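You operate a simulated robot arm through the tools that you are given. There is no shell and no other tool. Be economical: measure what you need, move in short steps, check, and stop when the job is done.

The job below is to be done with a simulated two-armed robot. You get a single attempt, and the scene is never put back.

Task
Turn the red frame's locks to the green mark, side lock first, then lift-test the frame.
Fine: the locks are the square knobs; key back in its holder before the lever with the yellow ball goes up; fingers clear of the frame's edge; lever down again. Where these are worked on the way, their far stop is far enough and under half their travel is too little: lever with the yellow ball.

It is judged by the outcome, as a careful person would: the job done as asked, and still so three seconds after it is handed in. It fails if anything else is knocked over, pushed out of place, dropped, spilled or broken.

Robot
Two 7-joint arms with two-finger parallel grippers on one trunk, on a base that drives. Base frame: it is fixed to the floor where the robot stands at the start and does not move with it; the origin is under the middle of the robot, x ahead of it, y to its left, z up; the surface under the hand at the start is at about z = 0.9. Lengths are in m, angles in rad, forces in N, time in s.
The left shoulder is at the start at [0.07, 0.134, 1.301], the right one opposite. With the tool pointing down near the work surface each hand reaches from about 0.1 to 0.64 m from the robot's upright axis, wherever it stands, measured 20 degrees to its own side. Places, roughly: key holder [0.5, 0.1, 0.9]; lever with the yellow ball [0.5, 0.5, 1]; red frame [0.6, 0.3, 0.9]; square knob at the foot of the green frame [0.5, -0.5, 0.9]; square knob at the foot of the red frame [0.5, 0.4, 0.9]; square knob at the side of the green frame [0.6, -0.6, 0.9]; square knob at the side of the red frame [0.6, 0.2, 0.9]. Payload 1.57 kg a hand.
Tool frame (each hand has its own): the origin (TCP) lies between the finger pads and is the grasp point; the fingertips stand 0.03 m ahead of it; z points along the fingers, y is the line along which they close. The gripper opens to 0.08 m. The fingers are 0.017 m wide and 0.012 m thick; the gripper's body (0.04 by 0.082 m) begins 0.08 m behind the TCP.
Orientation is that of the tool frame in the base frame, as [roll, pitch, yaw] about the fixed x, y, z axes, in that order (R = Rz(yaw) Ry(pitch) Rx(roll)). With the fingers straight down and closing along the base's y, the tool's x points along the base's -x, its y along +y and its z along -z.

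Tools
- The arms move only by the tool jog_arm. It takes "left_motion", "right_motion" or both (then of equal length, played together; a hand with none holds still); each is a list of rows, each a list of 7 numbers: the shift along the tool's x, y, z in m, then the turn, a rotation vector about the tool's x, y, z in rad, then the finger opening in m, from 0 to 0.08. In form: [[tx, ty, tz, rx, ry, rz, gripper], ...]. A call has 1 to 12 rows; each row shifts and turns the commanded pose from where the row before left it, along the tool's axes as they then stand. Each row takes 0.2 s and may step no farther than 0.05 m and 0.15 rad from the row before; otherwise, or with a gripper value out of range, the whole call is refused. A pose out of reach is approached as far as the arm can. The call stops where the force on the tool passes 60 N (or 10 N more than at its start, if that is more) or the arm is blocked; 0.2 s more then pass. The fingers move at their own pace (about 0.153 m/s each) and stop on an object; they squeeze with about 41 N. The grip force told is the motor's: it shows also when the fingers shut on nothing. Time passes only in rows, and 0.2 s behind the last, so rows that do not move let the fingers close. It gives the time, the measured TCP pose, the force on the tool (base axes), the opening and the grip force at its end, in the units of the frame above (readings bear some noise), with the torque about the TCP (base axes, N m) and any sound that the robot's microphone picked up, and new pictures: "pictures" is both (left out), scene, wrist or none (wrist: the cameras of the hands that moved).
- Cameras (640 x 400 px; columns grow to the right, rows downward): "scene" is now at [0.1293, 0.027, 1.522]; the picture's right is [0.33, -0.94, 0.00], its down [-0.63, -0.22, -0.74] and it looks along [0.70, 0.24, -0.67] (base axes); focal length 224 px, centre (320, 200). "left" rides on the left gripper at [0.072, 0.007, -0.122] in its tool frame; the picture's right is [-0.09, 1.00, 0.00], its down [-0.84, -0.08, -0.54] and it looks along [-0.54, -0.05, 0.84] (tool axes); focal length 238 px, centre (320, 200). "right" rides on the right gripper at [0.072, -0.007, -0.122] in its tool frame; the picture's right is [0.09, 1.00, 0.00], its down [-0.84, 0.08, -0.54] and it looks along [-0.54, 0.05, 0.84] (tool axes); focal length 238 px, centre (320, 200).
- raise_lower(by): slides the trunk up (or, below 0, down) by that many m; the arms and the scene camera ride with it, the base frame stays. It gives what a move gives, with no picture.
- steer(legs): drives the robot by 1 to 6 legs, each [ahead, left, turn to the left] in m, m and rad, along the robot's own axes; the way and the turn of a leg run together, so that a leg with both is an arc; at most 1.5 m and 3.142 rad a leg. The arms and the cameras ride along, it lands a little off, and it stops where it bumps. It gives what a move gives, and a new picture of the scene camera.
- aim_head(pan, tilt): turns the head with the scene camera to pan (to the left, within 1.501 rad either way) and tilt (down, from -0.506 to 1.204), counted from straight ahead of the robot. It gives what a move gives, and a new picture of the scene camera.
- pixel_to_xyz(camera, pixels): for up to 12 pixels [column, row] of the newest picture of that camera ("zoom" is the newest enlarged one), the place [x, y, z] in the base frame of the surface seen there, good to about 0.002 m. No time passes.
- zoom(camera, box): a new picture of the part [left, top, right, bottom] of that camera's present view, enlarged. No time passes.
- finish_job(): hands the job in; it is judged then, once.

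Keep the steps short. Do not move on a guess: measure, check each grasp and each placing, and mend mistakes. In all there are 80 turns and 260 pictures (those below and enlarged ones count). Leave the grippers open and the arms clear of the work at the hand-in unless told otherwise, and finish with a single line.

The tools are called after ">>>" as a command line: name --argument value ..., lists and objects as JSON in quotes. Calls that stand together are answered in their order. jog_arm: Moves the arms, as the interface text tells. Its arguments: {"type":"object","properties":{"left_motion":{"type":"array","items":{"type":"array","items":{"type":"number"}}},"right_motion":{"type":"array","items":{"type":"array","items":{"type":"number"}}},"pictures":{"type":"string","enum":["both","scene","wrist","none"]}},"required":[]} The other tools are called the same way: raise_lower (by) slides the trunk up or down; steer (legs) drives the base; aim_head (pan, tilt) turns the head that bears the scene camera; pixel_to_xyz (camera, pixels) gives the place of the surface under pixels of a picture; zoom (camera, box) takes an enlarged picture of a part of a camera's view; finish_job () hands the job in.

At the start:

```text
time_s: 0.0
left_position: [0.283, 0.4291, 1.2756]
left_tool_rot: [-3.141, 0.001, 3.141]
left_force: [-0.6, -0.5, -1.0]
left_wrist_torque: [-0.01, 0.04, 0.0]
left_opening: 0.0799
left_grasp_force: 0.1
right_position: [0.448, 0.0354, 1.2448]
right_tool_rot: [-3.141, -0.001, 3.139]
right_force: [-0.7, 0.3, -0.4]
right_wrist_torque: [-0.01, 0.0, -0.05]
right_opening: 0.08
right_grasp_force: 0.0
trunk travel left (down, up): [-0.875, 0.065]
robot x, y, heading: [-0.0008, -0.0, -0.001]
head pan, tilt: [0.333, 0.733]
```

scene: 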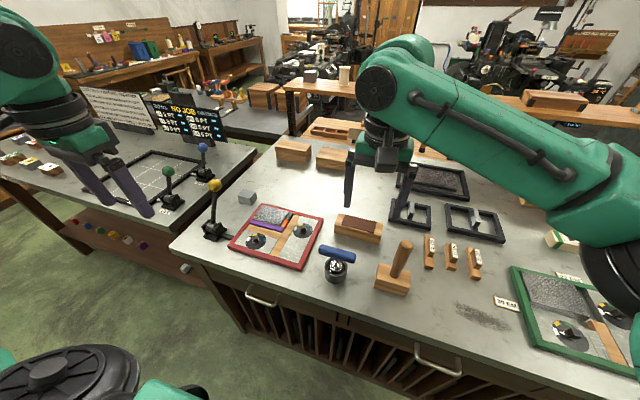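
right: 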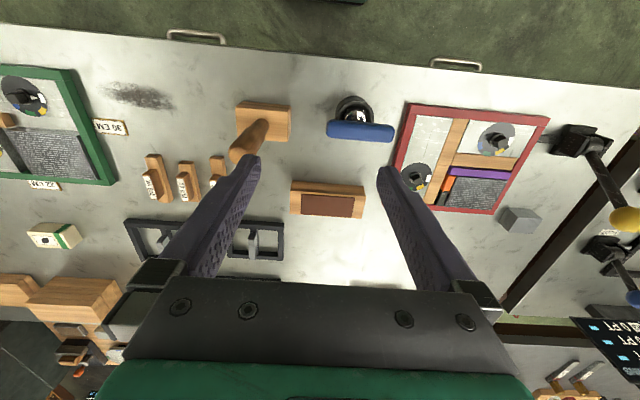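
left: 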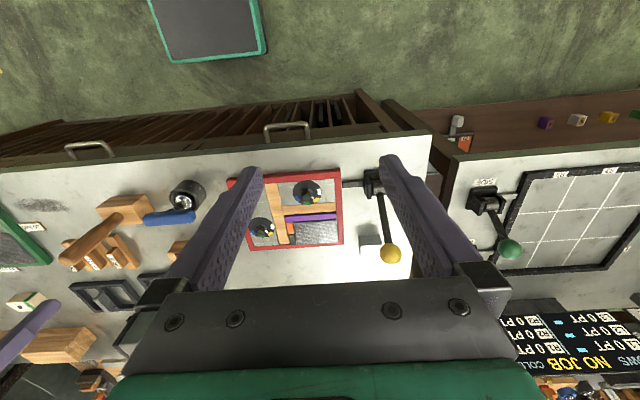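

I see the red frame around (277,237), a blue T-handled key in its holder at (337,262), and the yellow-ball lever at (215,210). I'll zoom in to measure.

>>> zoom --camera "scene" --box '[190, 170, 370, 290]'

>>> zoom --camera "left" --box '[220, 150, 430, 280]'

>>> zoom --camera "right" --box '[310, 80, 640, 280]'

```text
3.33 times, centred on (280, 230) of scene
```

zoom: 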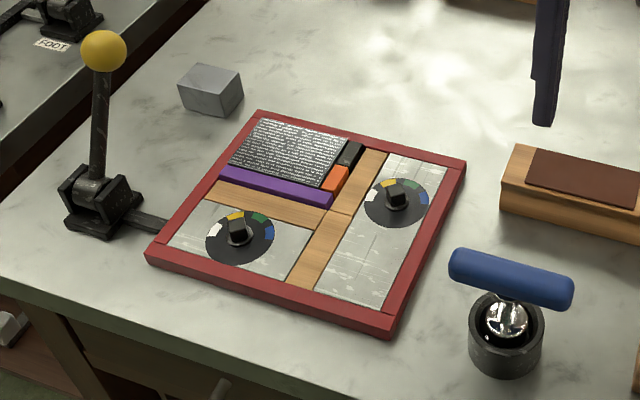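

```text
3.05 times, centred on (325, 215) of left
```

zoom: 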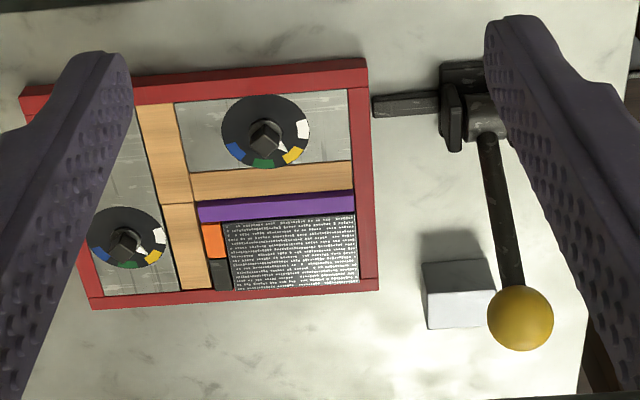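

```text
1.94 times, centred on (475, 180) of right
```

zoom: 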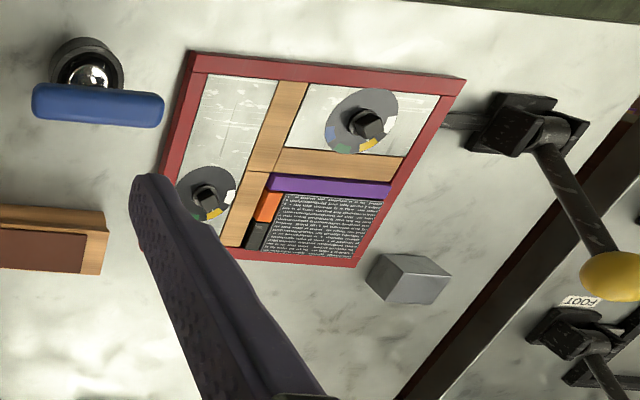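

Next, sharper views of the knobs and the key, plus place measurements.

>>> zoom --camera "left" --box '[285, 170, 345, 208]'

>>> zoom --camera "left" --box '[235, 205, 295, 243]'

>>> zoom --camera "scene" --box '[300, 230, 380, 290]'

>>> pixel_to_xyz --camera "scene" --pixels '[[215, 185], [213, 225], [208, 240], [256, 238], [303, 227], [323, 250], [337, 256], [350, 258], [336, 278], [262, 203], [321, 220], [300, 268]]'

>>> pixel_to_xyz --camera "left" --pixels '[[307, 193], [261, 229], [390, 254], [340, 172], [343, 245], [255, 249], [374, 182], [382, 192], [355, 184], [183, 200], [150, 217], [190, 216]]'

```text
10.53 times, centred on (315, 189) of left
```

zoom: 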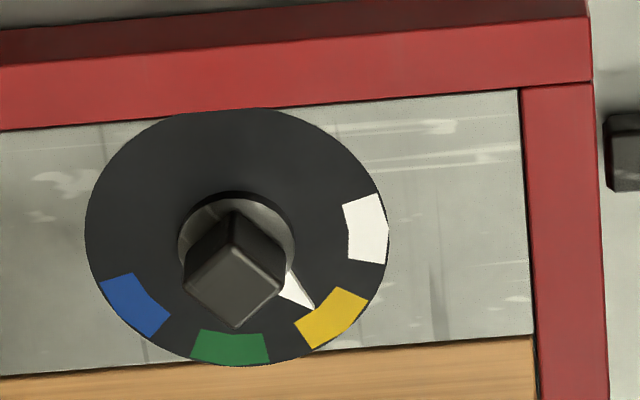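

```text
10.53 times, centred on (265, 224) of left
```

zoom: 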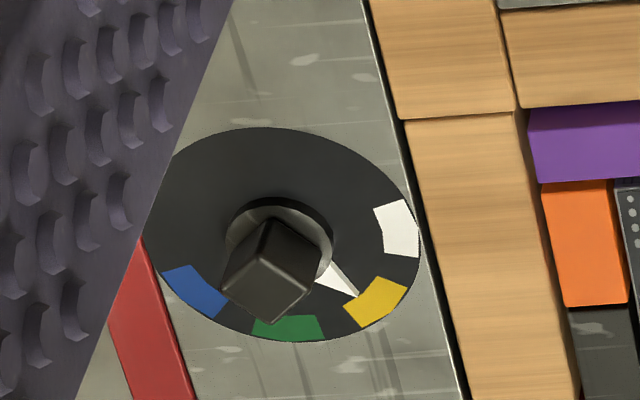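

```text
6.67 times, centred on (340, 260) of scene
```

zoom: 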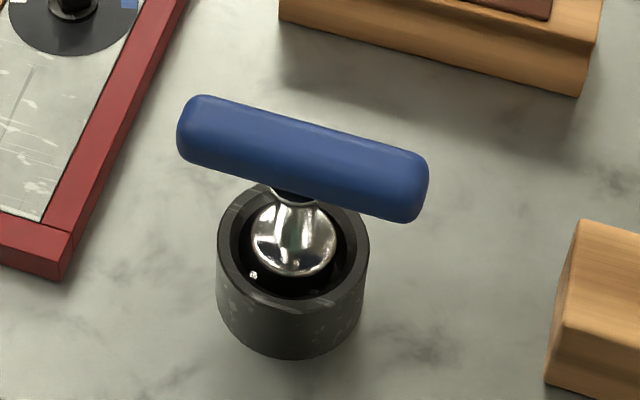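

```text
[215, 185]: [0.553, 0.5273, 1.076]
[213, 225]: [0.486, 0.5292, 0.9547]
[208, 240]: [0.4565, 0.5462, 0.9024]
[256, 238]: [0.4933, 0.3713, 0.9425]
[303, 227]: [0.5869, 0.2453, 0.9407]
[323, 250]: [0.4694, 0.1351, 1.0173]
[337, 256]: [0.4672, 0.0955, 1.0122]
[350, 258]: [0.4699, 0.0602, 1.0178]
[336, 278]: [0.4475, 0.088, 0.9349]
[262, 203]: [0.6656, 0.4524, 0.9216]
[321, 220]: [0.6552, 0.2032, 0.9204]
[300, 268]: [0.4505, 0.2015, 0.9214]
```

```text
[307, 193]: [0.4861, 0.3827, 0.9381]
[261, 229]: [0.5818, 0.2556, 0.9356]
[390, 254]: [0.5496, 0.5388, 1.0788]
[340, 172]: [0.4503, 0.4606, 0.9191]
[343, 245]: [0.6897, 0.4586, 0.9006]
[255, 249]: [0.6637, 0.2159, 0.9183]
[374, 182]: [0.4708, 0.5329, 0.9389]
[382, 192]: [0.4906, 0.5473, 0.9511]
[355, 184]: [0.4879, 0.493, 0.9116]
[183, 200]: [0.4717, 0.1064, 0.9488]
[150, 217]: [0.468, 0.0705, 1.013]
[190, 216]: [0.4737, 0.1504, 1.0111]
```

Both pointers sit at yellow and green is the next mark clockwise from above. I'll measure the dial geometry accurately, and the table edge for base clearance.

>>> zoom --camera "left" --box '[285, 170, 345, 208]'

>>> pixel_to_xyz --camera "zoom" --pixels '[[368, 230], [332, 317], [230, 348], [135, 305], [312, 305], [285, 285], [235, 212], [186, 285], [236, 325], [283, 285], [235, 265], [236, 112]]'

>>> pixel_to_xyz --camera "scene" --pixels '[[240, 320], [200, 265], [330, 325], [70, 390], [10, 375]]'

>>> aim_head --pan 0.333 --tilt 1.15

```text
10.53 times, centred on (315, 189) of left
```

zoom: 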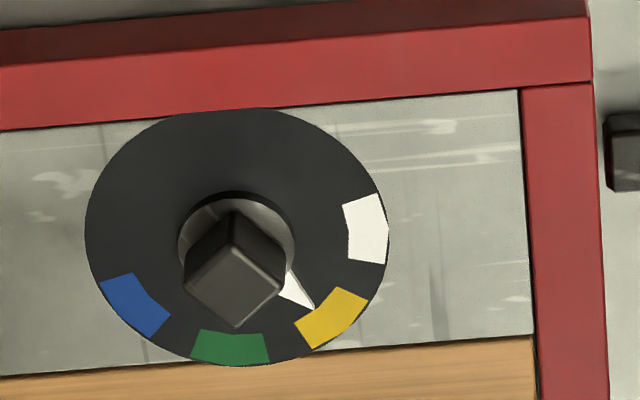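

```text
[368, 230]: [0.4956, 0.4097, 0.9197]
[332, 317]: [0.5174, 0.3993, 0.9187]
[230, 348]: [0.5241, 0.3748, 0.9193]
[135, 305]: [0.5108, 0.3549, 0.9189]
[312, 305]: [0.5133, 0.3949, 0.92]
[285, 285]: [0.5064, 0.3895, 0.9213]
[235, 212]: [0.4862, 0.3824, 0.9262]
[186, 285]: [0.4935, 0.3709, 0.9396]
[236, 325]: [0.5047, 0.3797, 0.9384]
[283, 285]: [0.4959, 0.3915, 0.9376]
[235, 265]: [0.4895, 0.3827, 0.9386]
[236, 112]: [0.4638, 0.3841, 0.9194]
```

```text
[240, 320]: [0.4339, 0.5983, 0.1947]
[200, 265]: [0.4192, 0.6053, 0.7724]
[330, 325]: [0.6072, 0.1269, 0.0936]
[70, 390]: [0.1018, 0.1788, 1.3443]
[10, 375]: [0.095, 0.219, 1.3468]
```

```text
time_s: 0.9
left_position: [0.2838, 0.4288, 1.2753]
left_tool_rot: [3.14, -0.001, -3.141]
left_force: [-0.5, 0.3, 0.0]
left_wrist_torque: [-0.02, 0.0, 0.01]
left_opening: 0.0801
left_grasp_force: 0.0
right_position: [0.4485, 0.0351, 1.2449]
right_tool_rot: [-3.14, 0.0, 3.14]
right_force: [0.2, -0.3, -1.3]
right_wrist_torque: [0.0, 0.01, -0.01]
right_opening: 0.0801
right_grasp_force: 0.0
trunk travel left (down, up): [-0.875, 0.065]
robot x, y, heading: [-0.002, -0.0005, 0.003]
head pan, tilt: [0.333, 1.15]
```

scene: 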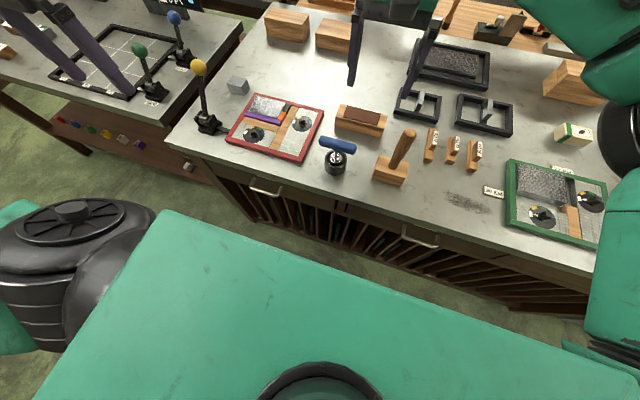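

Foot dial: yellow at about 38°, green at about −12° (from +x toward +y), centre about (0.495, 0.381). Now the same for the side dial, and its key.

>>> zoom --camera "left" --box '[235, 205, 295, 243]'

>>> pixel_to_xyz --camera "zoom" --pixels '[[400, 228], [375, 303], [287, 328], [195, 292], [354, 293], [225, 286], [270, 322], [318, 268], [270, 260], [265, 130], [270, 342]]'

>>> pixel_to_xyz --camera "scene" --pixels '[[150, 215], [265, 172], [178, 138], [255, 183], [336, 168], [325, 150], [335, 155], [345, 157], [322, 139], [354, 146], [338, 142]]'

```text
10.53 times, centred on (265, 224) of left
```

zoom: 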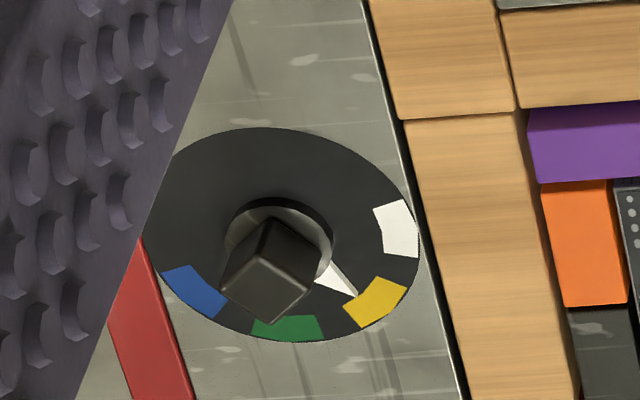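

```text
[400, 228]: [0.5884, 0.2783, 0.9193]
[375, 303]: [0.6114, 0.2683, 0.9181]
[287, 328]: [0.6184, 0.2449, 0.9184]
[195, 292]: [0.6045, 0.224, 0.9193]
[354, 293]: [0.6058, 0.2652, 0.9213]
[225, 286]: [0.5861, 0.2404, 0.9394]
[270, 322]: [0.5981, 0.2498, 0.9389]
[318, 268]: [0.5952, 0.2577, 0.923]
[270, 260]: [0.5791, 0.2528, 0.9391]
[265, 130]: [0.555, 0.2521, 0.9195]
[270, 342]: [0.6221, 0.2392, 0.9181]
```

```text
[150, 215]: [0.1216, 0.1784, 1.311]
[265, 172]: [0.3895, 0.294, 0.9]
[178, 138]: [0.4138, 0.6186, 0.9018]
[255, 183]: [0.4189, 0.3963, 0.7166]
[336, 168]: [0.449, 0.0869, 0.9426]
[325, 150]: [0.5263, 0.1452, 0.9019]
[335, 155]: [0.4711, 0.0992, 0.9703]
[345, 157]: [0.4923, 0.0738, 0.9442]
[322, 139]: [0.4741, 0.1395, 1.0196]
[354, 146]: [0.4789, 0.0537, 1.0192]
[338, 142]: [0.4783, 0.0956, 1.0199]
```

Side dial: centre about (0.588, 0.251), same marks. The side knob is near the reach limit, so I'll drive 6 cm ahead and 10 cm left (arms are high and clear).

>>> steer --legs '[[0.06, 0.1, 0.0]]'

```text
time_s: 2.1
left_position: [0.3404, 0.5284, 1.2771]
left_tool_rot: [3.138, 0.003, -3.139]
left_force: [0.6, -0.6, 0.5]
left_wrist_torque: [0.01, -0.04, -0.02]
left_opening: 0.0803
left_grasp_force: 0.0
right_position: [0.5046, 0.1347, 1.246]
right_tool_rot: [3.14, 0.002, -3.14]
right_force: [0.1, 0.3, -0.6]
right_wrist_torque: [0.03, -0.03, 0.02]
right_opening: 0.0801
right_grasp_force: 0.0
trunk travel left (down, up): [-0.875, 0.065]
robot x, y, heading: [0.0589, 0.1031, 0.003]
head pan, tilt: [0.333, 1.15]
```

scene: 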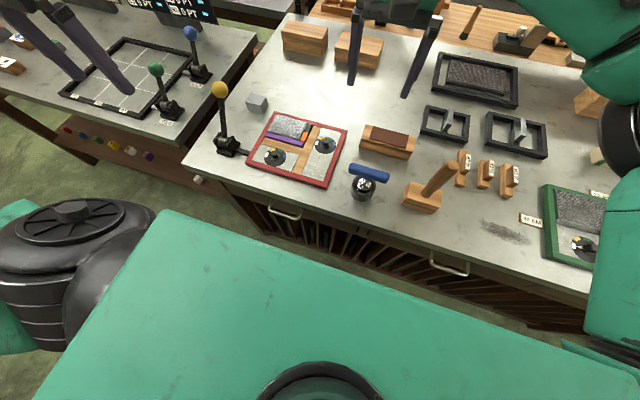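

Landed at (0.059, 0.103). Next I'll move the left hand over the key at (0.477, 0.096) staying high, while the right hand retreats to its own side.

>>> jog_arm --left_motion '[[-0.0137, -0.0432, 0.008, 0, 0, 0, 0.08], [-0.0137, -0.0432, 0.008, 0, 0, 0, 0.08], [-0.0137, -0.0432, 0.008, 0, 0, 0, 0.08], [-0.0137, -0.0432, 0.008, 0, 0, 0, 0.08], [-0.0137, -0.0432, 0.008, 0, 0, 0, 0.08], [-0.0137, -0.0432, 0.008, 0, 0, 0, 0.08], [-0.0137, -0.0432, 0.008, 0, 0, 0, 0.08], [-0.0137, -0.0432, 0.008, 0, 0, 0, 0.08], [-0.0137, -0.0432, 0.008, 0, 0, 0, 0.08], [-0.0137, -0.0432, 0.008, 0, 0, 0, 0.08]]' --right_motion '[[0.01, -0.035, 0, 0, 0, 0, 0.08], [0.01, -0.035, 0, 0, 0, 0, 0.08], [0.01, -0.035, 0, 0, 0, 0, 0.08], [0.01, -0.035, 0, 0, 0, 0, 0.08], [0.01, -0.035, 0, 0, 0, 0, 0.08], [0.01, -0.035, 0, 0, 0, 0, 0.08], [0.01, -0.035, 0, 0, 0, 0, 0.08], [0.01, -0.035, 0, 0, 0, 0, 0.08], [0.01, -0.035, 0, 0, 0, 0, 0.08], [0.01, -0.035, 0, 0, 0, 0, 0.08]]' --pictures "none"

>>> jog_arm --left_motion '[[0, 0, 0, 0, 0, 0.1428, 0.08], [0, 0, 0, 0, 0, 0.1428, 0.08], [0, 0, 0, 0, 0, 0.1428, 0.08], [0, 0, 0, 0, 0, 0.1428, 0.08], [0, 0, 0, 0, 0, 0.1428, 0.08], [0, 0, 0, 0, 0, 0.1428, 0.08], [0, 0, 0, 0, 0, 0.1428, 0.08], [0, 0, 0, 0, 0, 0.1428, 0.08], [0, 0, 0, 0, 0, 0.1428, 0.08], [0, 0, 0, 0, 0, 0.1428, 0.08], [0, 0, 0, 0, 0, 0.1428, 0.08]]' --pictures "both"

```text
time_s: 4.3
left_position: [0.4604, 0.1456, 1.1983]
left_tool_rot: [-3.141, 0.002, -3.136]
left_force: [0.3, 1.1, 0.4]
left_wrist_torque: [0.02, -0.01, -0.02]
left_opening: 0.0802
left_grasp_force: 0.1
left hand out of reach, approached as far as the arm can: row 9, 10
right_position: [0.4053, -0.2121, 1.2436]
right_tool_rot: [-3.141, 0.0, -3.14]
right_force: [0.2, -0.1, 0.1]
right_wrist_torque: [0.0, -0.02, 0.04]
right_opening: 0.08
right_grasp_force: 0.1
trunk travel left (down, up): [-0.875, 0.065]
robot x, y, heading: [0.0601, 0.101, 0.006]
head pan, tilt: [0.333, 1.15]
```

```text
time_s: 6.7
left_position: [0.4613, 0.1457, 1.1981]
left_tool_rot: [-3.141, 0.0, 1.571]
left_force: [-0.1, -0.4, 0.1]
left_wrist_torque: [0.0, -0.02, 0.0]
left_opening: 0.0801
left_grasp_force: 0.2
right_position: [0.4079, -0.2129, 1.2429]
right_tool_rot: [-3.141, 0.002, -3.141]
right_force: [0.1, -0.3, 0.3]
right_wrist_torque: [0.0, -0.02, -0.02]
right_opening: 0.08
right_grasp_force: 0.0
trunk travel left (down, up): [-0.875, 0.065]
robot x, y, heading: [0.0587, 0.1028, 0.001]
head pan, tilt: [0.333, 1.15]
```

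scene: 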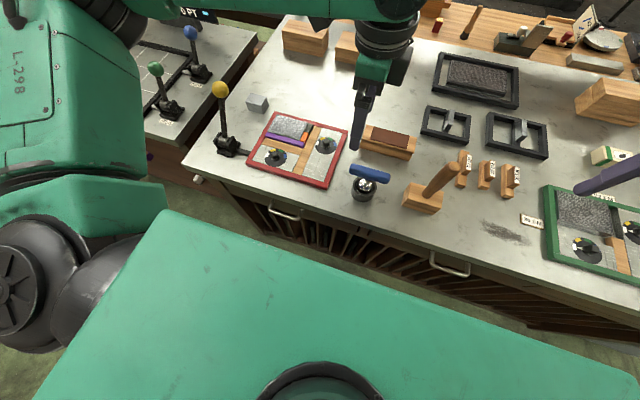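
left: 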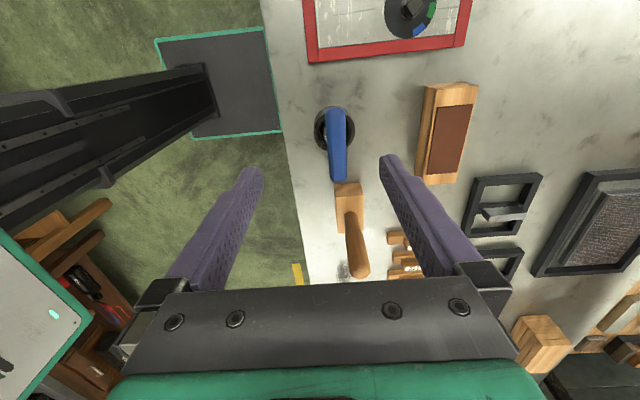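

The left hand can't reach that far across from here. I'll drive 8 cm back right so the key is in easy reach.

>>> steer --legs '[[0.0, -0.08, 0.0]]'

```text
time_s: 7.8
left_position: [0.4601, 0.0729, 1.1968]
left_tool_rot: [-3.141, 0.007, 1.574]
left_force: [0.0, 0.3, -0.7]
left_wrist_torque: [-0.05, -0.01, -0.02]
left_opening: 0.0802
left_grasp_force: 0.1
right_position: [0.4082, -0.2829, 1.245]
right_tool_rot: [-3.135, 0.001, 3.14]
right_force: [-0.2, 0.0, -0.5]
right_wrist_torque: [-0.03, -0.01, 0.01]
right_opening: 0.08
right_grasp_force: 0.2
trunk travel left (down, up): [-0.875, 0.065]
robot x, y, heading: [0.0609, 0.021, 0.004]
head pan, tilt: [0.333, 1.15]
```

scene: 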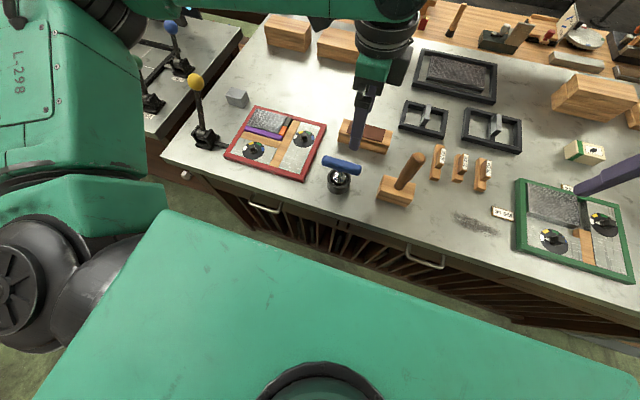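

Tool axes are now x→+y, y→+x, z→down. I'll align over the key at z ≈ 1.10 and look with the wrist camera.

>>> jog_arm --left_motion '[[0.012, 0.008, 0.03, 0, 0, 0, 0.08], [0.012, 0.007, 0.03, 0, 0, 0, 0.08], [0, 0, 0.03, 0, 0, 0, 0.08]]' --pictures "wrist"

>>> pixel_to_xyz --camera "scene" --pixels '[[326, 158], [341, 162], [357, 166], [341, 187]]'

```text
time_s: 8.6
left_position: [0.4745, 0.09, 1.1048]
left_tool_rot: [-3.141, -0.001, 1.571]
left_force: [0.3, -0.6, 0.2]
left_wrist_torque: [0.05, -0.02, 0.0]
left_opening: 0.0801
left_grasp_force: 0.1
right_position: [0.4088, -0.2926, 1.2425]
right_tool_rot: [3.141, -0.001, 3.141]
right_force: [0.9, -0.2, 1.2]
right_wrist_torque: [0.02, -0.02, 0.02]
right_opening: 0.0799
right_grasp_force: 0.0
trunk travel left (down, up): [-0.875, 0.065]
robot x, y, heading: [0.0572, 0.0247, 0.004]
head pan, tilt: [0.333, 1.15]
```

left: 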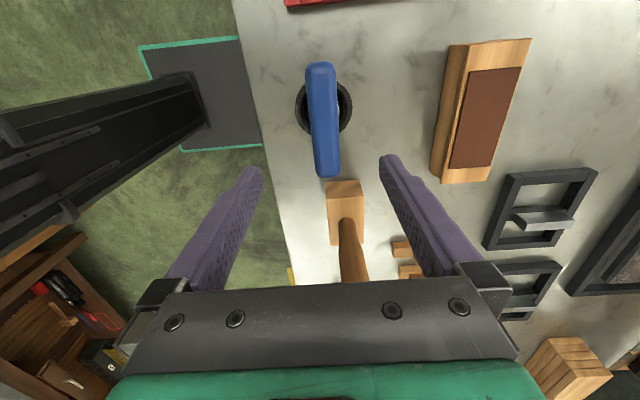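

```text
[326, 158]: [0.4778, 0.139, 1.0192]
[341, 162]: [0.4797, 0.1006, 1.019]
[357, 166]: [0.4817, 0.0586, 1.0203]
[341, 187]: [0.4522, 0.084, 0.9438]
```

>>> pixel_to_xyz --camera "left" --pixels '[[320, 66], [327, 174], [323, 115], [309, 120], [337, 118], [297, 105], [352, 105], [323, 140], [345, 85]]'

>>> zoom --camera "left" --box '[270, 40, 390, 190]'

```text
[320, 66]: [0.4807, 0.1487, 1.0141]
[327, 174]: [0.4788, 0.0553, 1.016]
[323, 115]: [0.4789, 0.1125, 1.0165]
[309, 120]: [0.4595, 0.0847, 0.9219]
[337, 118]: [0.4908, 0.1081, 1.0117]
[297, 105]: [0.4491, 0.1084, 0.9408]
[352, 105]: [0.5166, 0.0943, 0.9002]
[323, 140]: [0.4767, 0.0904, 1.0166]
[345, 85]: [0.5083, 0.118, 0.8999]
```

```text
2.67 times, centred on (330, 115) of left
```

zoom: 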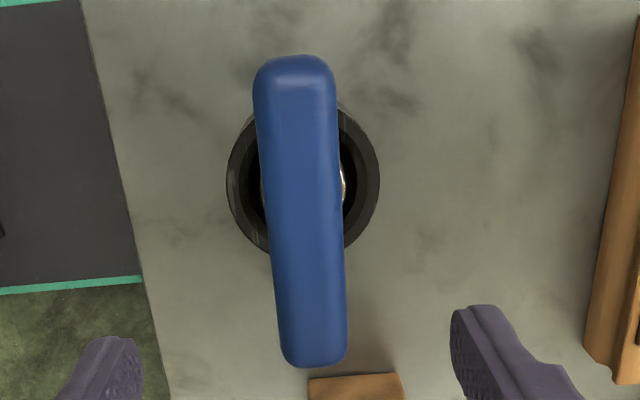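

Handle centre (0.479, 0.102), top z 1.017, lying along y. I'll descend to z ≈ 1.003 and close.

>>> jog_arm --left_motion '[[0.012, 0.0045, 0.02, 0, 0, 0, 0.08], [0, 0, 0.03, 0, 0, 0, 0.08], [0, 0, 0.03, 0, 0, 0, 0.08], [0, 0, 0.022, 0, 0, 0, 0.08]]' --pictures "wrist"

```text
time_s: 9.6
left_position: [0.4706, 0.1198, 1.0158]
left_tool_rot: [3.14, 0.002, 1.572]
left_force: [0.1, 0.1, 1.2]
left_wrist_torque: [0.01, -0.01, 0.02]
left_opening: 0.0802
left_grasp_force: 0.1
left hand out of reach, approached as far as the arm can: row 3, 4
right_position: [0.4074, -0.2902, 1.245]
right_tool_rot: [-3.139, 0.002, -3.141]
right_force: [0.5, 0.2, 0.4]
right_wrist_torque: [0.0, -0.04, -0.04]
right_opening: 0.0798
right_grasp_force: 0.1
trunk travel left (down, up): [-0.875, 0.065]
robot x, y, heading: [0.0611, 0.023, 0.003]
head pan, tilt: [0.333, 1.15]
```

left: 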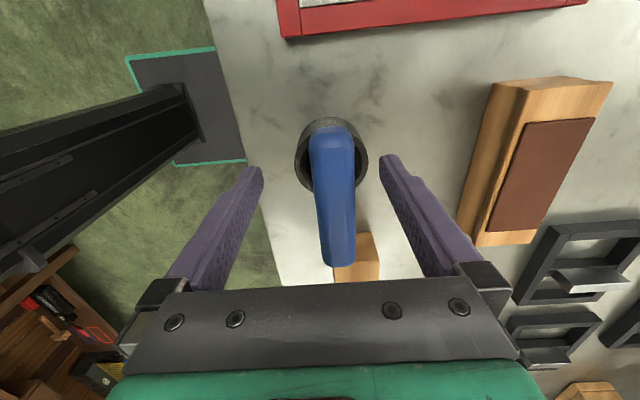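

Still out of reach sideways. I'll rise 10 cm, drive 11 cm to the right, and re-approach.

>>> jog_arm --left_motion '[[0, 0, -0.04, 0, 0, 0, 0.08], [0, 0, -0.04, 0, 0, 0, 0.08], [0, 0, -0.04, 0, 0, 0, 0.08]]' --pictures "none"

>>> steer --legs '[[0.0, -0.12, 0.0]]'

```text
time_s: 10.4
left_position: [0.4685, 0.1161, 1.1369]
left_tool_rot: [3.141, 0.001, 1.572]
left_force: [0.1, -0.2, -0.1]
left_wrist_torque: [-0.01, -0.01, 0.03]
left_opening: 0.0801
left_grasp_force: 0.2
right_position: [0.4085, -0.2919, 1.2446]
right_tool_rot: [-3.141, 0.001, -3.141]
right_force: [0.3, -0.6, 0.0]
right_wrist_torque: [0.01, -0.03, -0.01]
right_opening: 0.0801
right_grasp_force: 0.1
trunk travel left (down, up): [-0.875, 0.065]
robot x, y, heading: [0.0558, 0.0215, 0.007]
head pan, tilt: [0.333, 1.15]
```

```text
time_s: 11.6
left_position: [0.4698, -0.0009, 1.1363]
left_tool_rot: [-3.14, 0.003, 1.574]
left_force: [0.3, 0.3, 0.5]
left_wrist_torque: [-0.03, 0.02, -0.02]
left_opening: 0.08
left_grasp_force: 0.0
right_position: [0.4079, -0.4086, 1.2452]
right_tool_rot: [-3.137, 0.001, -3.14]
right_force: [-0.3, 0.0, 1.0]
right_wrist_torque: [-0.04, 0.02, 0.01]
right_opening: 0.0798
right_grasp_force: 0.0
trunk travel left (down, up): [-0.875, 0.065]
robot x, y, heading: [0.0614, -0.1, 0.003]
head pan, tilt: [0.333, 1.15]
```

scene: 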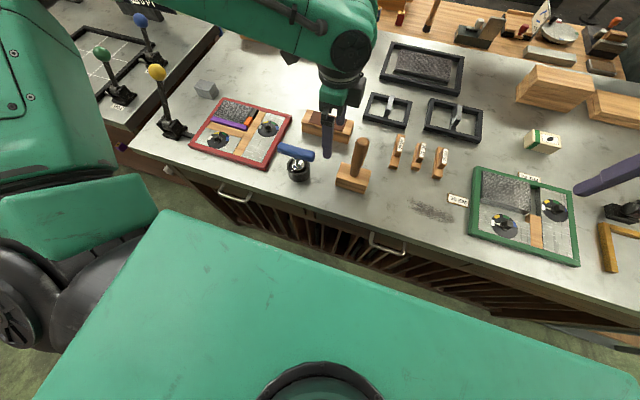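

Now over the key: +0.103 in y, +0.009 in x, then part-way down.

>>> jog_arm --left_motion '[[0.034, 0.003, 0, 0, 0, 0, 0.08], [0.034, 0.003, 0, 0, 0, 0, 0.08], [0.035, 0.003, 0, 0, 0, 0, 0.08], [0, 0, 0.04, 0, 0, 0, 0.08], [0, 0, 0.04, 0, 0, 0, 0.08], [0, 0, 0, 0, 0, 0, 0.08]]' --pictures "wrist"

```text
time_s: 13.0
left_position: [0.4781, 0.1012, 1.0557]
left_tool_rot: [3.141, 0.0, 1.574]
left_force: [-0.5, -0.3, 0.6]
left_wrist_torque: [0.01, -0.03, 0.03]
left_opening: 0.08
left_grasp_force: 0.2
right_position: [0.4082, -0.4116, 1.2444]
right_tool_rot: [-3.139, 0.001, -3.141]
right_force: [0.2, 0.2, -0.6]
right_wrist_torque: [0.02, 0.0, -0.02]
right_opening: 0.0798
right_grasp_force: 0.1
trunk travel left (down, up): [-0.875, 0.065]
robot x, y, heading: [0.0572, -0.1017, 0.003]
head pan, tilt: [0.333, 1.15]
```

left: 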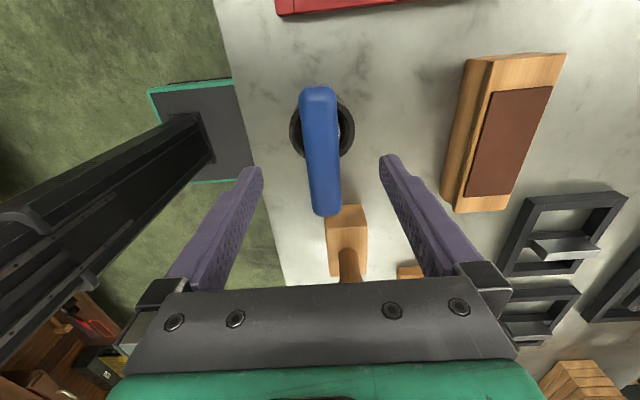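

Reach is fine now and the handle sits between the fingers. I'll go down to 1.004 and close.

>>> jog_arm --left_motion '[[0, 0, 0.026, 0, 0, 0, 0.08], [0, 0, 0.026, 0, 0, 0, 0.08], [0, 0, 0, 0, 0, 0, 0.05], [0, 0, 0, 0, 0, 0, 0.02], [0, 0, 0, 0, 0, 0, 0.0], [0, 0, 0, 0, 0, 0, 0.0]]' --pictures "both"

```text
time_s: 14.4
left_position: [0.4765, 0.0995, 1.0046]
left_tool_rot: [-3.141, -0.001, 1.574]
left_force: [-0.6, -1.6, 0.6]
left_wrist_torque: [-0.06, 0.05, 0.01]
left_opening: 0.0256
left_grasp_force: 36.9
right_position: [0.4093, -0.4133, 1.2433]
right_tool_rot: [-3.141, 0.0, -3.141]
right_force: [0.6, 0.0, 1.0]
right_wrist_torque: [0.0, -0.01, -0.02]
right_opening: 0.0801
right_grasp_force: 0.0
trunk travel left (down, up): [-0.875, 0.065]
robot x, y, heading: [0.0627, -0.1001, 0.004]
head pan, tilt: [0.333, 1.15]
```

scene: 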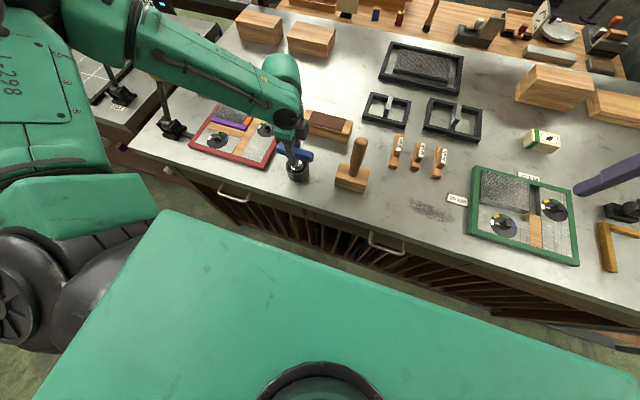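
left: 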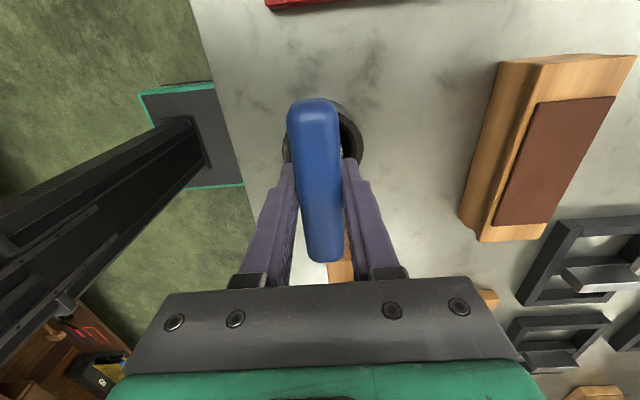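

Gripped (opening 0.0256, 37 N). Home pose for return: about (0.478, 0.100, 1.0046), yaw 1.573. Lifting straight up.

>>> jog_arm --left_motion '[[0, 0, -0.02, 0, 0, 0, 0], [0, 0, -0.04, 0, 0, 0, 0], [0, 0, -0.04, 0, 0, 0, 0], [0, 0, -0.04, 0, 0, 0, 0]]' --pictures "both"

```text
time_s: 15.4
left_position: [0.4771, 0.0978, 1.1452]
left_tool_rot: [-3.141, 0.0, 1.575]
left_force: [-0.2, 0.5, -2.7]
left_wrist_torque: [0.04, 0.01, 0.02]
left_opening: 0.0258
left_grasp_force: 37.0
right_position: [0.4082, -0.4124, 1.2431]
right_tool_rot: [-3.139, 0.0, -3.139]
right_force: [0.4, 0.0, 0.7]
right_wrist_torque: [-0.04, 0.02, -0.03]
right_opening: 0.0798
right_grasp_force: 0.1
trunk travel left (down, up): [-0.875, 0.065]
robot x, y, heading: [0.0557, -0.0979, 0.002]
head pan, tilt: [0.333, 1.15]
```

scene: 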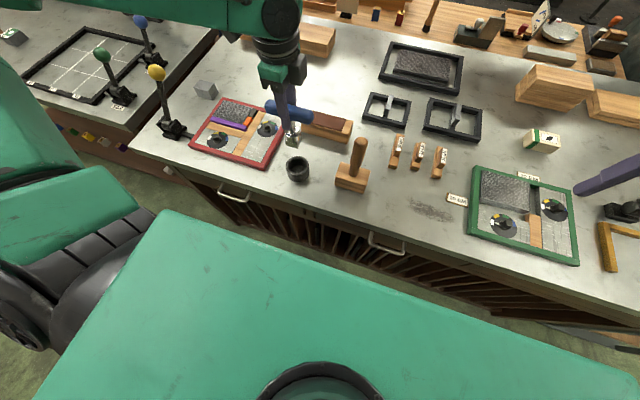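
left: 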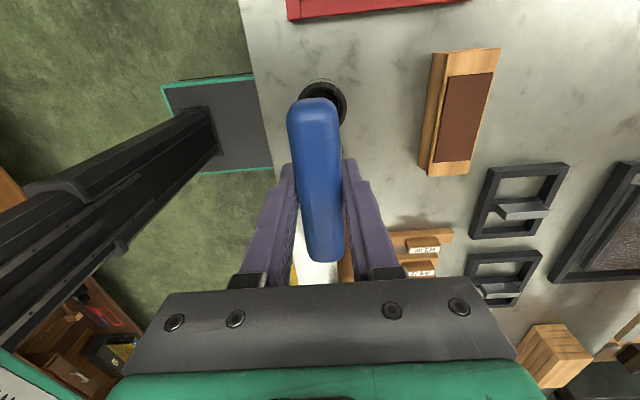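

>>> zoom --camera "scene" --box '[255, 90, 335, 190]'

>>> pixel_to_xyz --camera "scene" --pixels '[[292, 135], [291, 144], [295, 126], [297, 162], [289, 160], [308, 163], [297, 156], [297, 170]]'

```text
4.00 times, centred on (295, 140) of scene
```

zoom: 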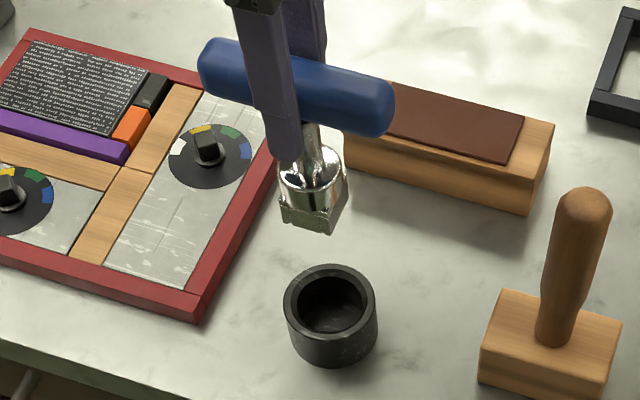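

```text
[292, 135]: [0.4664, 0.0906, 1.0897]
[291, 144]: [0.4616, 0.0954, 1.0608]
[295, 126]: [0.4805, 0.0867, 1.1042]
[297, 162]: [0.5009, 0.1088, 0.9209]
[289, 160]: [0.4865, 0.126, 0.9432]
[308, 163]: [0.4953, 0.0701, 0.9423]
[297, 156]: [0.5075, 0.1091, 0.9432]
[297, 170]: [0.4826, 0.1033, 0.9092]
```

>>> zoom --camera "scene" --box '[280, 118, 312, 152]'

>>> pixel_to_xyz --camera "zoom" --pixels '[[100, 140], [110, 250], [255, 310], [330, 225], [260, 270], [180, 275], [300, 255], [320, 210], [150, 265], [215, 290], [220, 250]]'

```text
11.76 times, centred on (296, 135) of scene
```

zoom: 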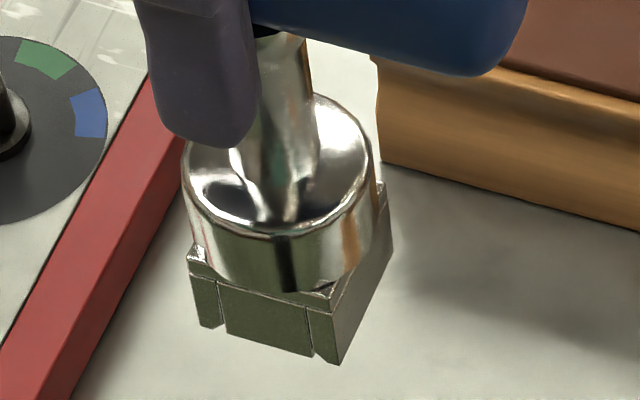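

```text
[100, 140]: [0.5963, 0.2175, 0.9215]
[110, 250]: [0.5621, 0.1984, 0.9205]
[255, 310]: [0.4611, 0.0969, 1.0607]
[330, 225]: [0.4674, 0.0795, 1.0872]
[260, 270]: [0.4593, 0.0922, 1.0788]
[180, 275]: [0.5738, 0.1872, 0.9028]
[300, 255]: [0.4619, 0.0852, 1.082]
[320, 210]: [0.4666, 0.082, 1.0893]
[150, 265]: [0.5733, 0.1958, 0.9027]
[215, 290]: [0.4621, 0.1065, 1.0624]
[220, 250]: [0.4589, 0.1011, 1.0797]
```

>>> pixel_to_xyz --camera "zoom" --pixels '[[195, 272], [203, 318], [328, 355], [337, 358], [385, 255], [345, 340], [360, 310], [375, 270], [240, 325], [300, 345], [196, 255], [320, 300]]'

```text
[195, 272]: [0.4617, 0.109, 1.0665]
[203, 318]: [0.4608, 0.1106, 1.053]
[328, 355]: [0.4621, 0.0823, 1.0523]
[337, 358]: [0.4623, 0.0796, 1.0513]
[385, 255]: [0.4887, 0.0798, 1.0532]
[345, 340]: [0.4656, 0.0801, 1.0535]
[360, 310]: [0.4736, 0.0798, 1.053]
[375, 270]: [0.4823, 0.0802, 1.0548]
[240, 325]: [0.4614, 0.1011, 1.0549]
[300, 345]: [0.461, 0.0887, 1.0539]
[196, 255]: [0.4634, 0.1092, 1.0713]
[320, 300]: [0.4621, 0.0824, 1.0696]
```

The socket is square and aligned with the handle (faces along x/y), bottom about 0.0925 below TCP. The knob's faces are at about +37.5°, so I'll turn +0.654 rad (about −0.654 tool z). First drive left 10 cm with the key lifted.

>>> steer --legs '[[0.0, 0.1, 0.0]]'

>>> aim_head --pan 0.4 --tilt 0.85

```text
time_s: 16.6
left_position: [0.477, 0.1917, 1.1457]
left_tool_rot: [3.141, -0.004, 1.575]
left_force: [0.6, -0.9, -1.8]
left_wrist_torque: [0.01, -0.03, 0.0]
left_opening: 0.0258
left_grasp_force: 36.8
right_position: [0.41, -0.32, 1.2416]
right_tool_rot: [3.138, -0.001, -3.14]
right_force: [0.2, -0.7, -0.2]
right_wrist_torque: [0.06, 0.02, 0.02]
right_opening: 0.0803
right_grasp_force: 0.0
trunk travel left (down, up): [-0.875, 0.065]
robot x, y, heading: [0.0571, -0.0009, 0.003]
head pan, tilt: [0.333, 1.15]
```

scene: 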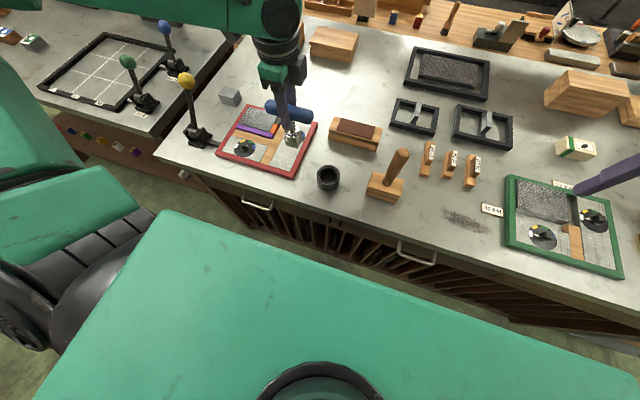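

```text
time_s: 17.4
left_position: [0.4773, 0.198, 1.1442]
left_tool_rot: [-3.141, 0.001, 1.577]
left_force: [0.2, 0.6, -2.6]
left_wrist_torque: [0.02, -0.02, -0.02]
left_opening: 0.0258
left_grasp_force: 36.4
right_position: [0.4097, -0.3129, 1.2437]
right_tool_rot: [-3.141, 0.0, -3.138]
right_force: [-0.2, 0.4, -0.4]
right_wrist_torque: [-0.06, -0.01, -0.01]
right_opening: 0.0801
right_grasp_force: 0.1
trunk travel left (down, up): [-0.875, 0.065]
robot x, y, heading: [0.064, 0.0012, 0.003]
head pan, tilt: [0.4, 0.85]
```

scene: 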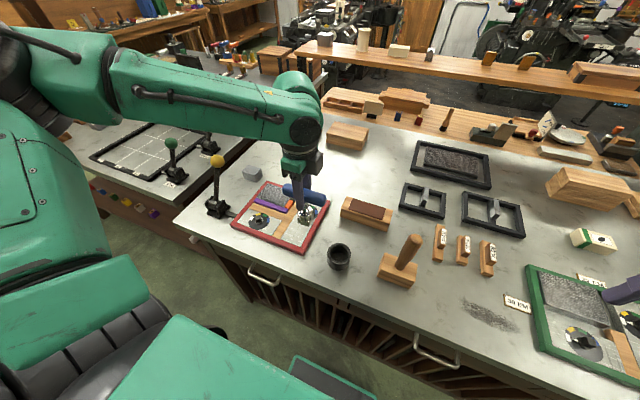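

Now above the side knob (0.588, 0.2515) and turn +0.65 rad.

>>> jog_arm --left_motion '[[0.0178, 0.037, 0, 0, 0, 0, 0], [0.0178, 0.037, 0, 0, 0, 0, 0], [0.0179, 0.0368, 0, 0, 0, 0, 0], [0, 0, 0, 0, 0, -0.13, 0], [0, 0, 0, 0, 0, -0.13, 0], [0, 0, 0, 0, 0, -0.13, 0], [0, 0, 0, 0, 0, -0.13, 0], [0, 0, 0, 0, 0, -0.13, 0], [0, 0, 0, 0, 0, 0, 0]]' --pictures "both"

```text
time_s: 19.4
left_position: [0.5883, 0.2493, 1.1441]
left_tool_rot: [-3.141, 0.001, 2.227]
left_force: [0.2, -0.2, -2.6]
left_wrist_torque: [0.0, -0.01, 0.01]
left_opening: 0.0256
left_grasp_force: 37.2
right_position: [0.41, -0.3149, 1.2442]
right_tool_rot: [-3.139, -0.001, -3.141]
right_force: [0.2, -0.5, -0.2]
right_wrist_torque: [-0.01, -0.04, 0.06]
right_opening: 0.0801
right_grasp_force: 0.1
trunk travel left (down, up): [-0.875, 0.065]
robot x, y, heading: [0.0603, -0.0027, 0.002]
head pan, tilt: [0.4, 0.85]
```

scene: 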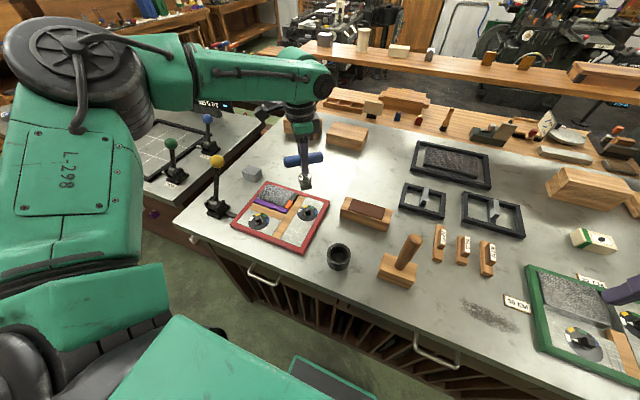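
left: 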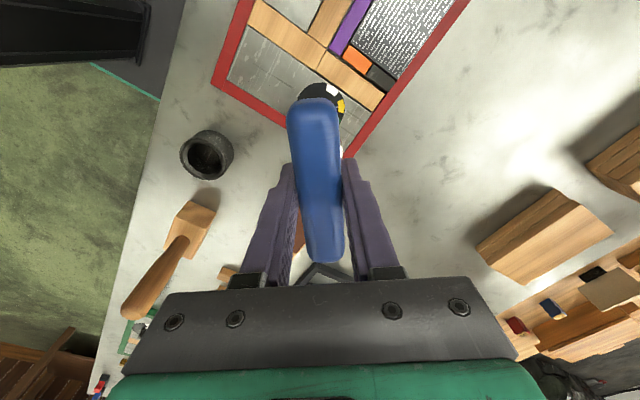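

Lower to socket bottom ≈ 0.96, just above the knob (0.939), and check alignment.

>>> jog_arm --left_motion '[[0, 0, 0.03, 0, 0, 0, 0], [0, 0, 0.03, 0, 0, 0, 0], [0, 0, 0.03, 0, 0, 0, 0], [0, 0, 0, 0, 0, 0, 0]]' --pictures "scene"

>>> zoom --camera "scene" --box '[280, 165, 340, 225]'

```text
time_s: 20.4
left_position: [0.5878, 0.2497, 1.0535]
left_tool_rot: [-3.141, 0.0, 2.226]
left_force: [0.1, -1.4, -0.8]
left_wrist_torque: [-0.01, 0.01, 0.01]
left_opening: 0.0258
left_grasp_force: 37.2
right_position: [0.4082, -0.3143, 1.2451]
right_tool_rot: [-3.14, 0.0, -3.137]
right_force: [-0.2, 0.5, -0.9]
right_wrist_torque: [-0.01, -0.02, 0.02]
right_opening: 0.08
right_grasp_force: 0.1
trunk travel left (down, up): [-0.875, 0.065]
robot x, y, heading: [0.0584, -0.0015, 0.004]
head pan, tilt: [0.4, 0.85]
```

scene: 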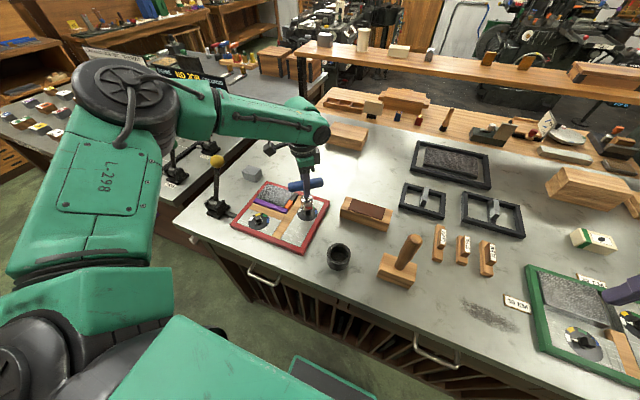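

```text
6.67 times, centred on (310, 195) of scene
```

zoom: 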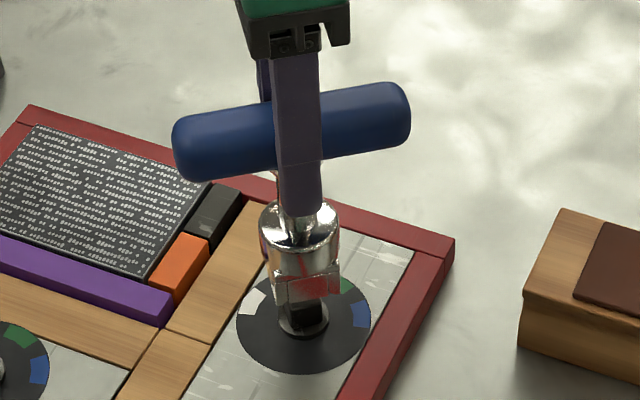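

>>> zoom --camera "scene" --box '[300, 192, 320, 218]'

>>> pixel_to_xyz --camera "zoom" --pixels '[[230, 190], [300, 190], [370, 190], [250, 150], [370, 150], [310, 250], [300, 340], [200, 330], [400, 320], [220, 170], [400, 170]]'

```text
15.38 times, centred on (310, 205) of scene
```

zoom: 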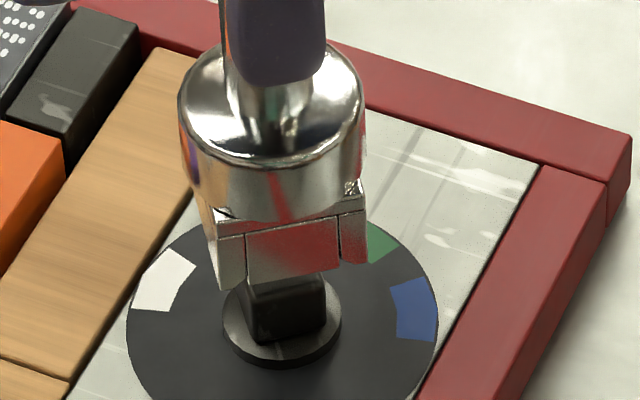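

```text
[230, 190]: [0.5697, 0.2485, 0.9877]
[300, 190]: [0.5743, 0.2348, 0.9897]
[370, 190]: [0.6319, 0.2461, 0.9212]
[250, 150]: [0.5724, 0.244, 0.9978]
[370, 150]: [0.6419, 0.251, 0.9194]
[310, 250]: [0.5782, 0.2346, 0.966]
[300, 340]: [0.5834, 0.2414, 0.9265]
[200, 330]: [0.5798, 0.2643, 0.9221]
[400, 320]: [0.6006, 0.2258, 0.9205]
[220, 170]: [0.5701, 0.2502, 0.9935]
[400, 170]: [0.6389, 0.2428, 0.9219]
```

Edges look parallel. Measure socket corners against knob corners.

>>> pixel_to_xyz --camera "zoom" --pixels '[[224, 282], [365, 257], [245, 278], [340, 262], [208, 230], [258, 335], [325, 322], [290, 330], [295, 268], [232, 262], [360, 235], [252, 310]]'

```text
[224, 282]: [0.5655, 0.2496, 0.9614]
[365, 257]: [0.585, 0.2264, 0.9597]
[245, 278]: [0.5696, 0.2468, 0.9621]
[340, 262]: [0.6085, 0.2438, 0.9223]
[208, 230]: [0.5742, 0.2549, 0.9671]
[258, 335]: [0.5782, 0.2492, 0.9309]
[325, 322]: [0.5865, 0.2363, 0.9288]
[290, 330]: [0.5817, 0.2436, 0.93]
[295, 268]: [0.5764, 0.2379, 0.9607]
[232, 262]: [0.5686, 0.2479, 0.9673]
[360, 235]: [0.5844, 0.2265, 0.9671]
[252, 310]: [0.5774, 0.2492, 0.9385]
```

The socket is within ~1 mm of centre and aligned in angle. Nudge +1 mm in x and lower gently past the knob's top.

>>> jog_arm --left_motion '[[-0.0006, 0.0008, 0.01, 0, 0, 0, 0], [0, 0, 0.01, 0, 0, 0, 0], [0, 0, 0.004, 0, 0, 0, 0], [0, 0, 0.004, 0, 0, 0, 0], [0, 0, 0, 0, 0, 0, 0]]' --pictures "scene"

>>> zoom --camera "scene" --box '[297, 192, 323, 220]'

```text
time_s: 21.6
left_position: [0.5885, 0.2508, 1.0258]
left_tool_rot: [3.141, 0.003, 2.226]
left_force: [0.1, -0.1, -1.8]
left_wrist_torque: [-0.05, 0.0, -0.01]
left_opening: 0.0257
left_grasp_force: 37.4
right_position: [0.4086, -0.3138, 1.2436]
right_tool_rot: [-3.14, 0.0, -3.14]
right_force: [-0.5, 0.2, -0.1]
right_wrist_torque: [0.02, -0.02, -0.01]
right_opening: 0.08
right_grasp_force: 0.0
trunk travel left (down, up): [-0.875, 0.065]
robot x, y, heading: [0.0604, 0.0009, -0.002]
head pan, tilt: [0.4, 0.85]
```

scene: 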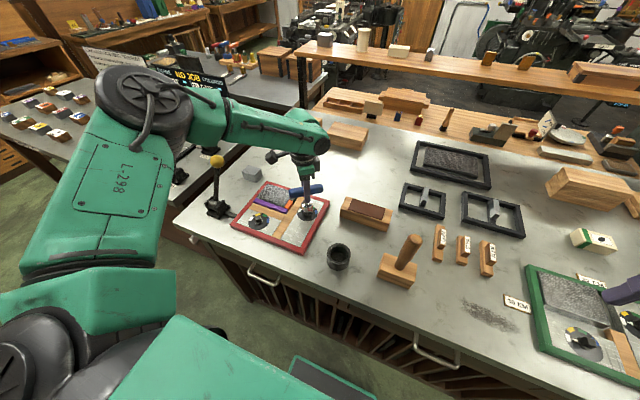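

```text
14.29 times, centred on (310, 206) of scene
```

zoom: 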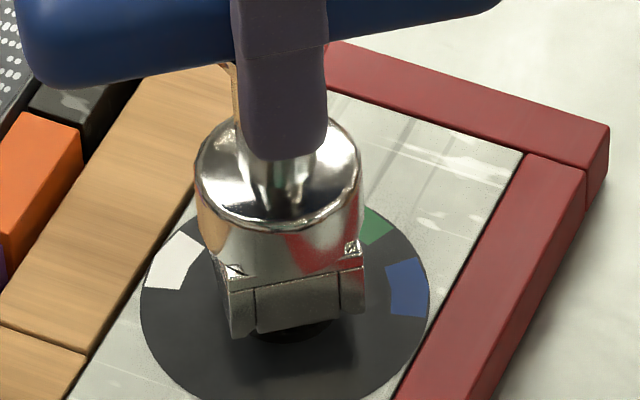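

No force with the socket bottom at ~0.933, below the knob's top, so it is going on. Lower another 7 mm gently.

>>> jog_arm --left_motion '[[0, 0, 0.003, 0, 0, 0, 0], [0, 0, 0.002, 0, 0, 0, 0], [0, 0, 0.002, 0, 0, 0, 0], [0, 0, 0, 0, 0, 0, 0]]' --pictures "none"

```text
time_s: 22.6
left_position: [0.5883, 0.249, 1.021]
left_tool_rot: [3.138, 0.002, 2.225]
left_force: [2.1, 1.7, 9.8]
left_wrist_torque: [0.12, -0.15, 0.03]
left_opening: 0.0257
left_grasp_force: 37.2
right_position: [0.4073, -0.3139, 1.2444]
right_tool_rot: [-3.14, 0.003, -3.138]
right_force: [0.2, -0.3, -0.1]
right_wrist_torque: [0.02, 0.0, 0.0]
right_opening: 0.0801
right_grasp_force: 0.0
trunk travel left (down, up): [-0.875, 0.065]
robot x, y, heading: [0.0582, -0.0057, 0.005]
head pan, tilt: [0.4, 0.85]
```

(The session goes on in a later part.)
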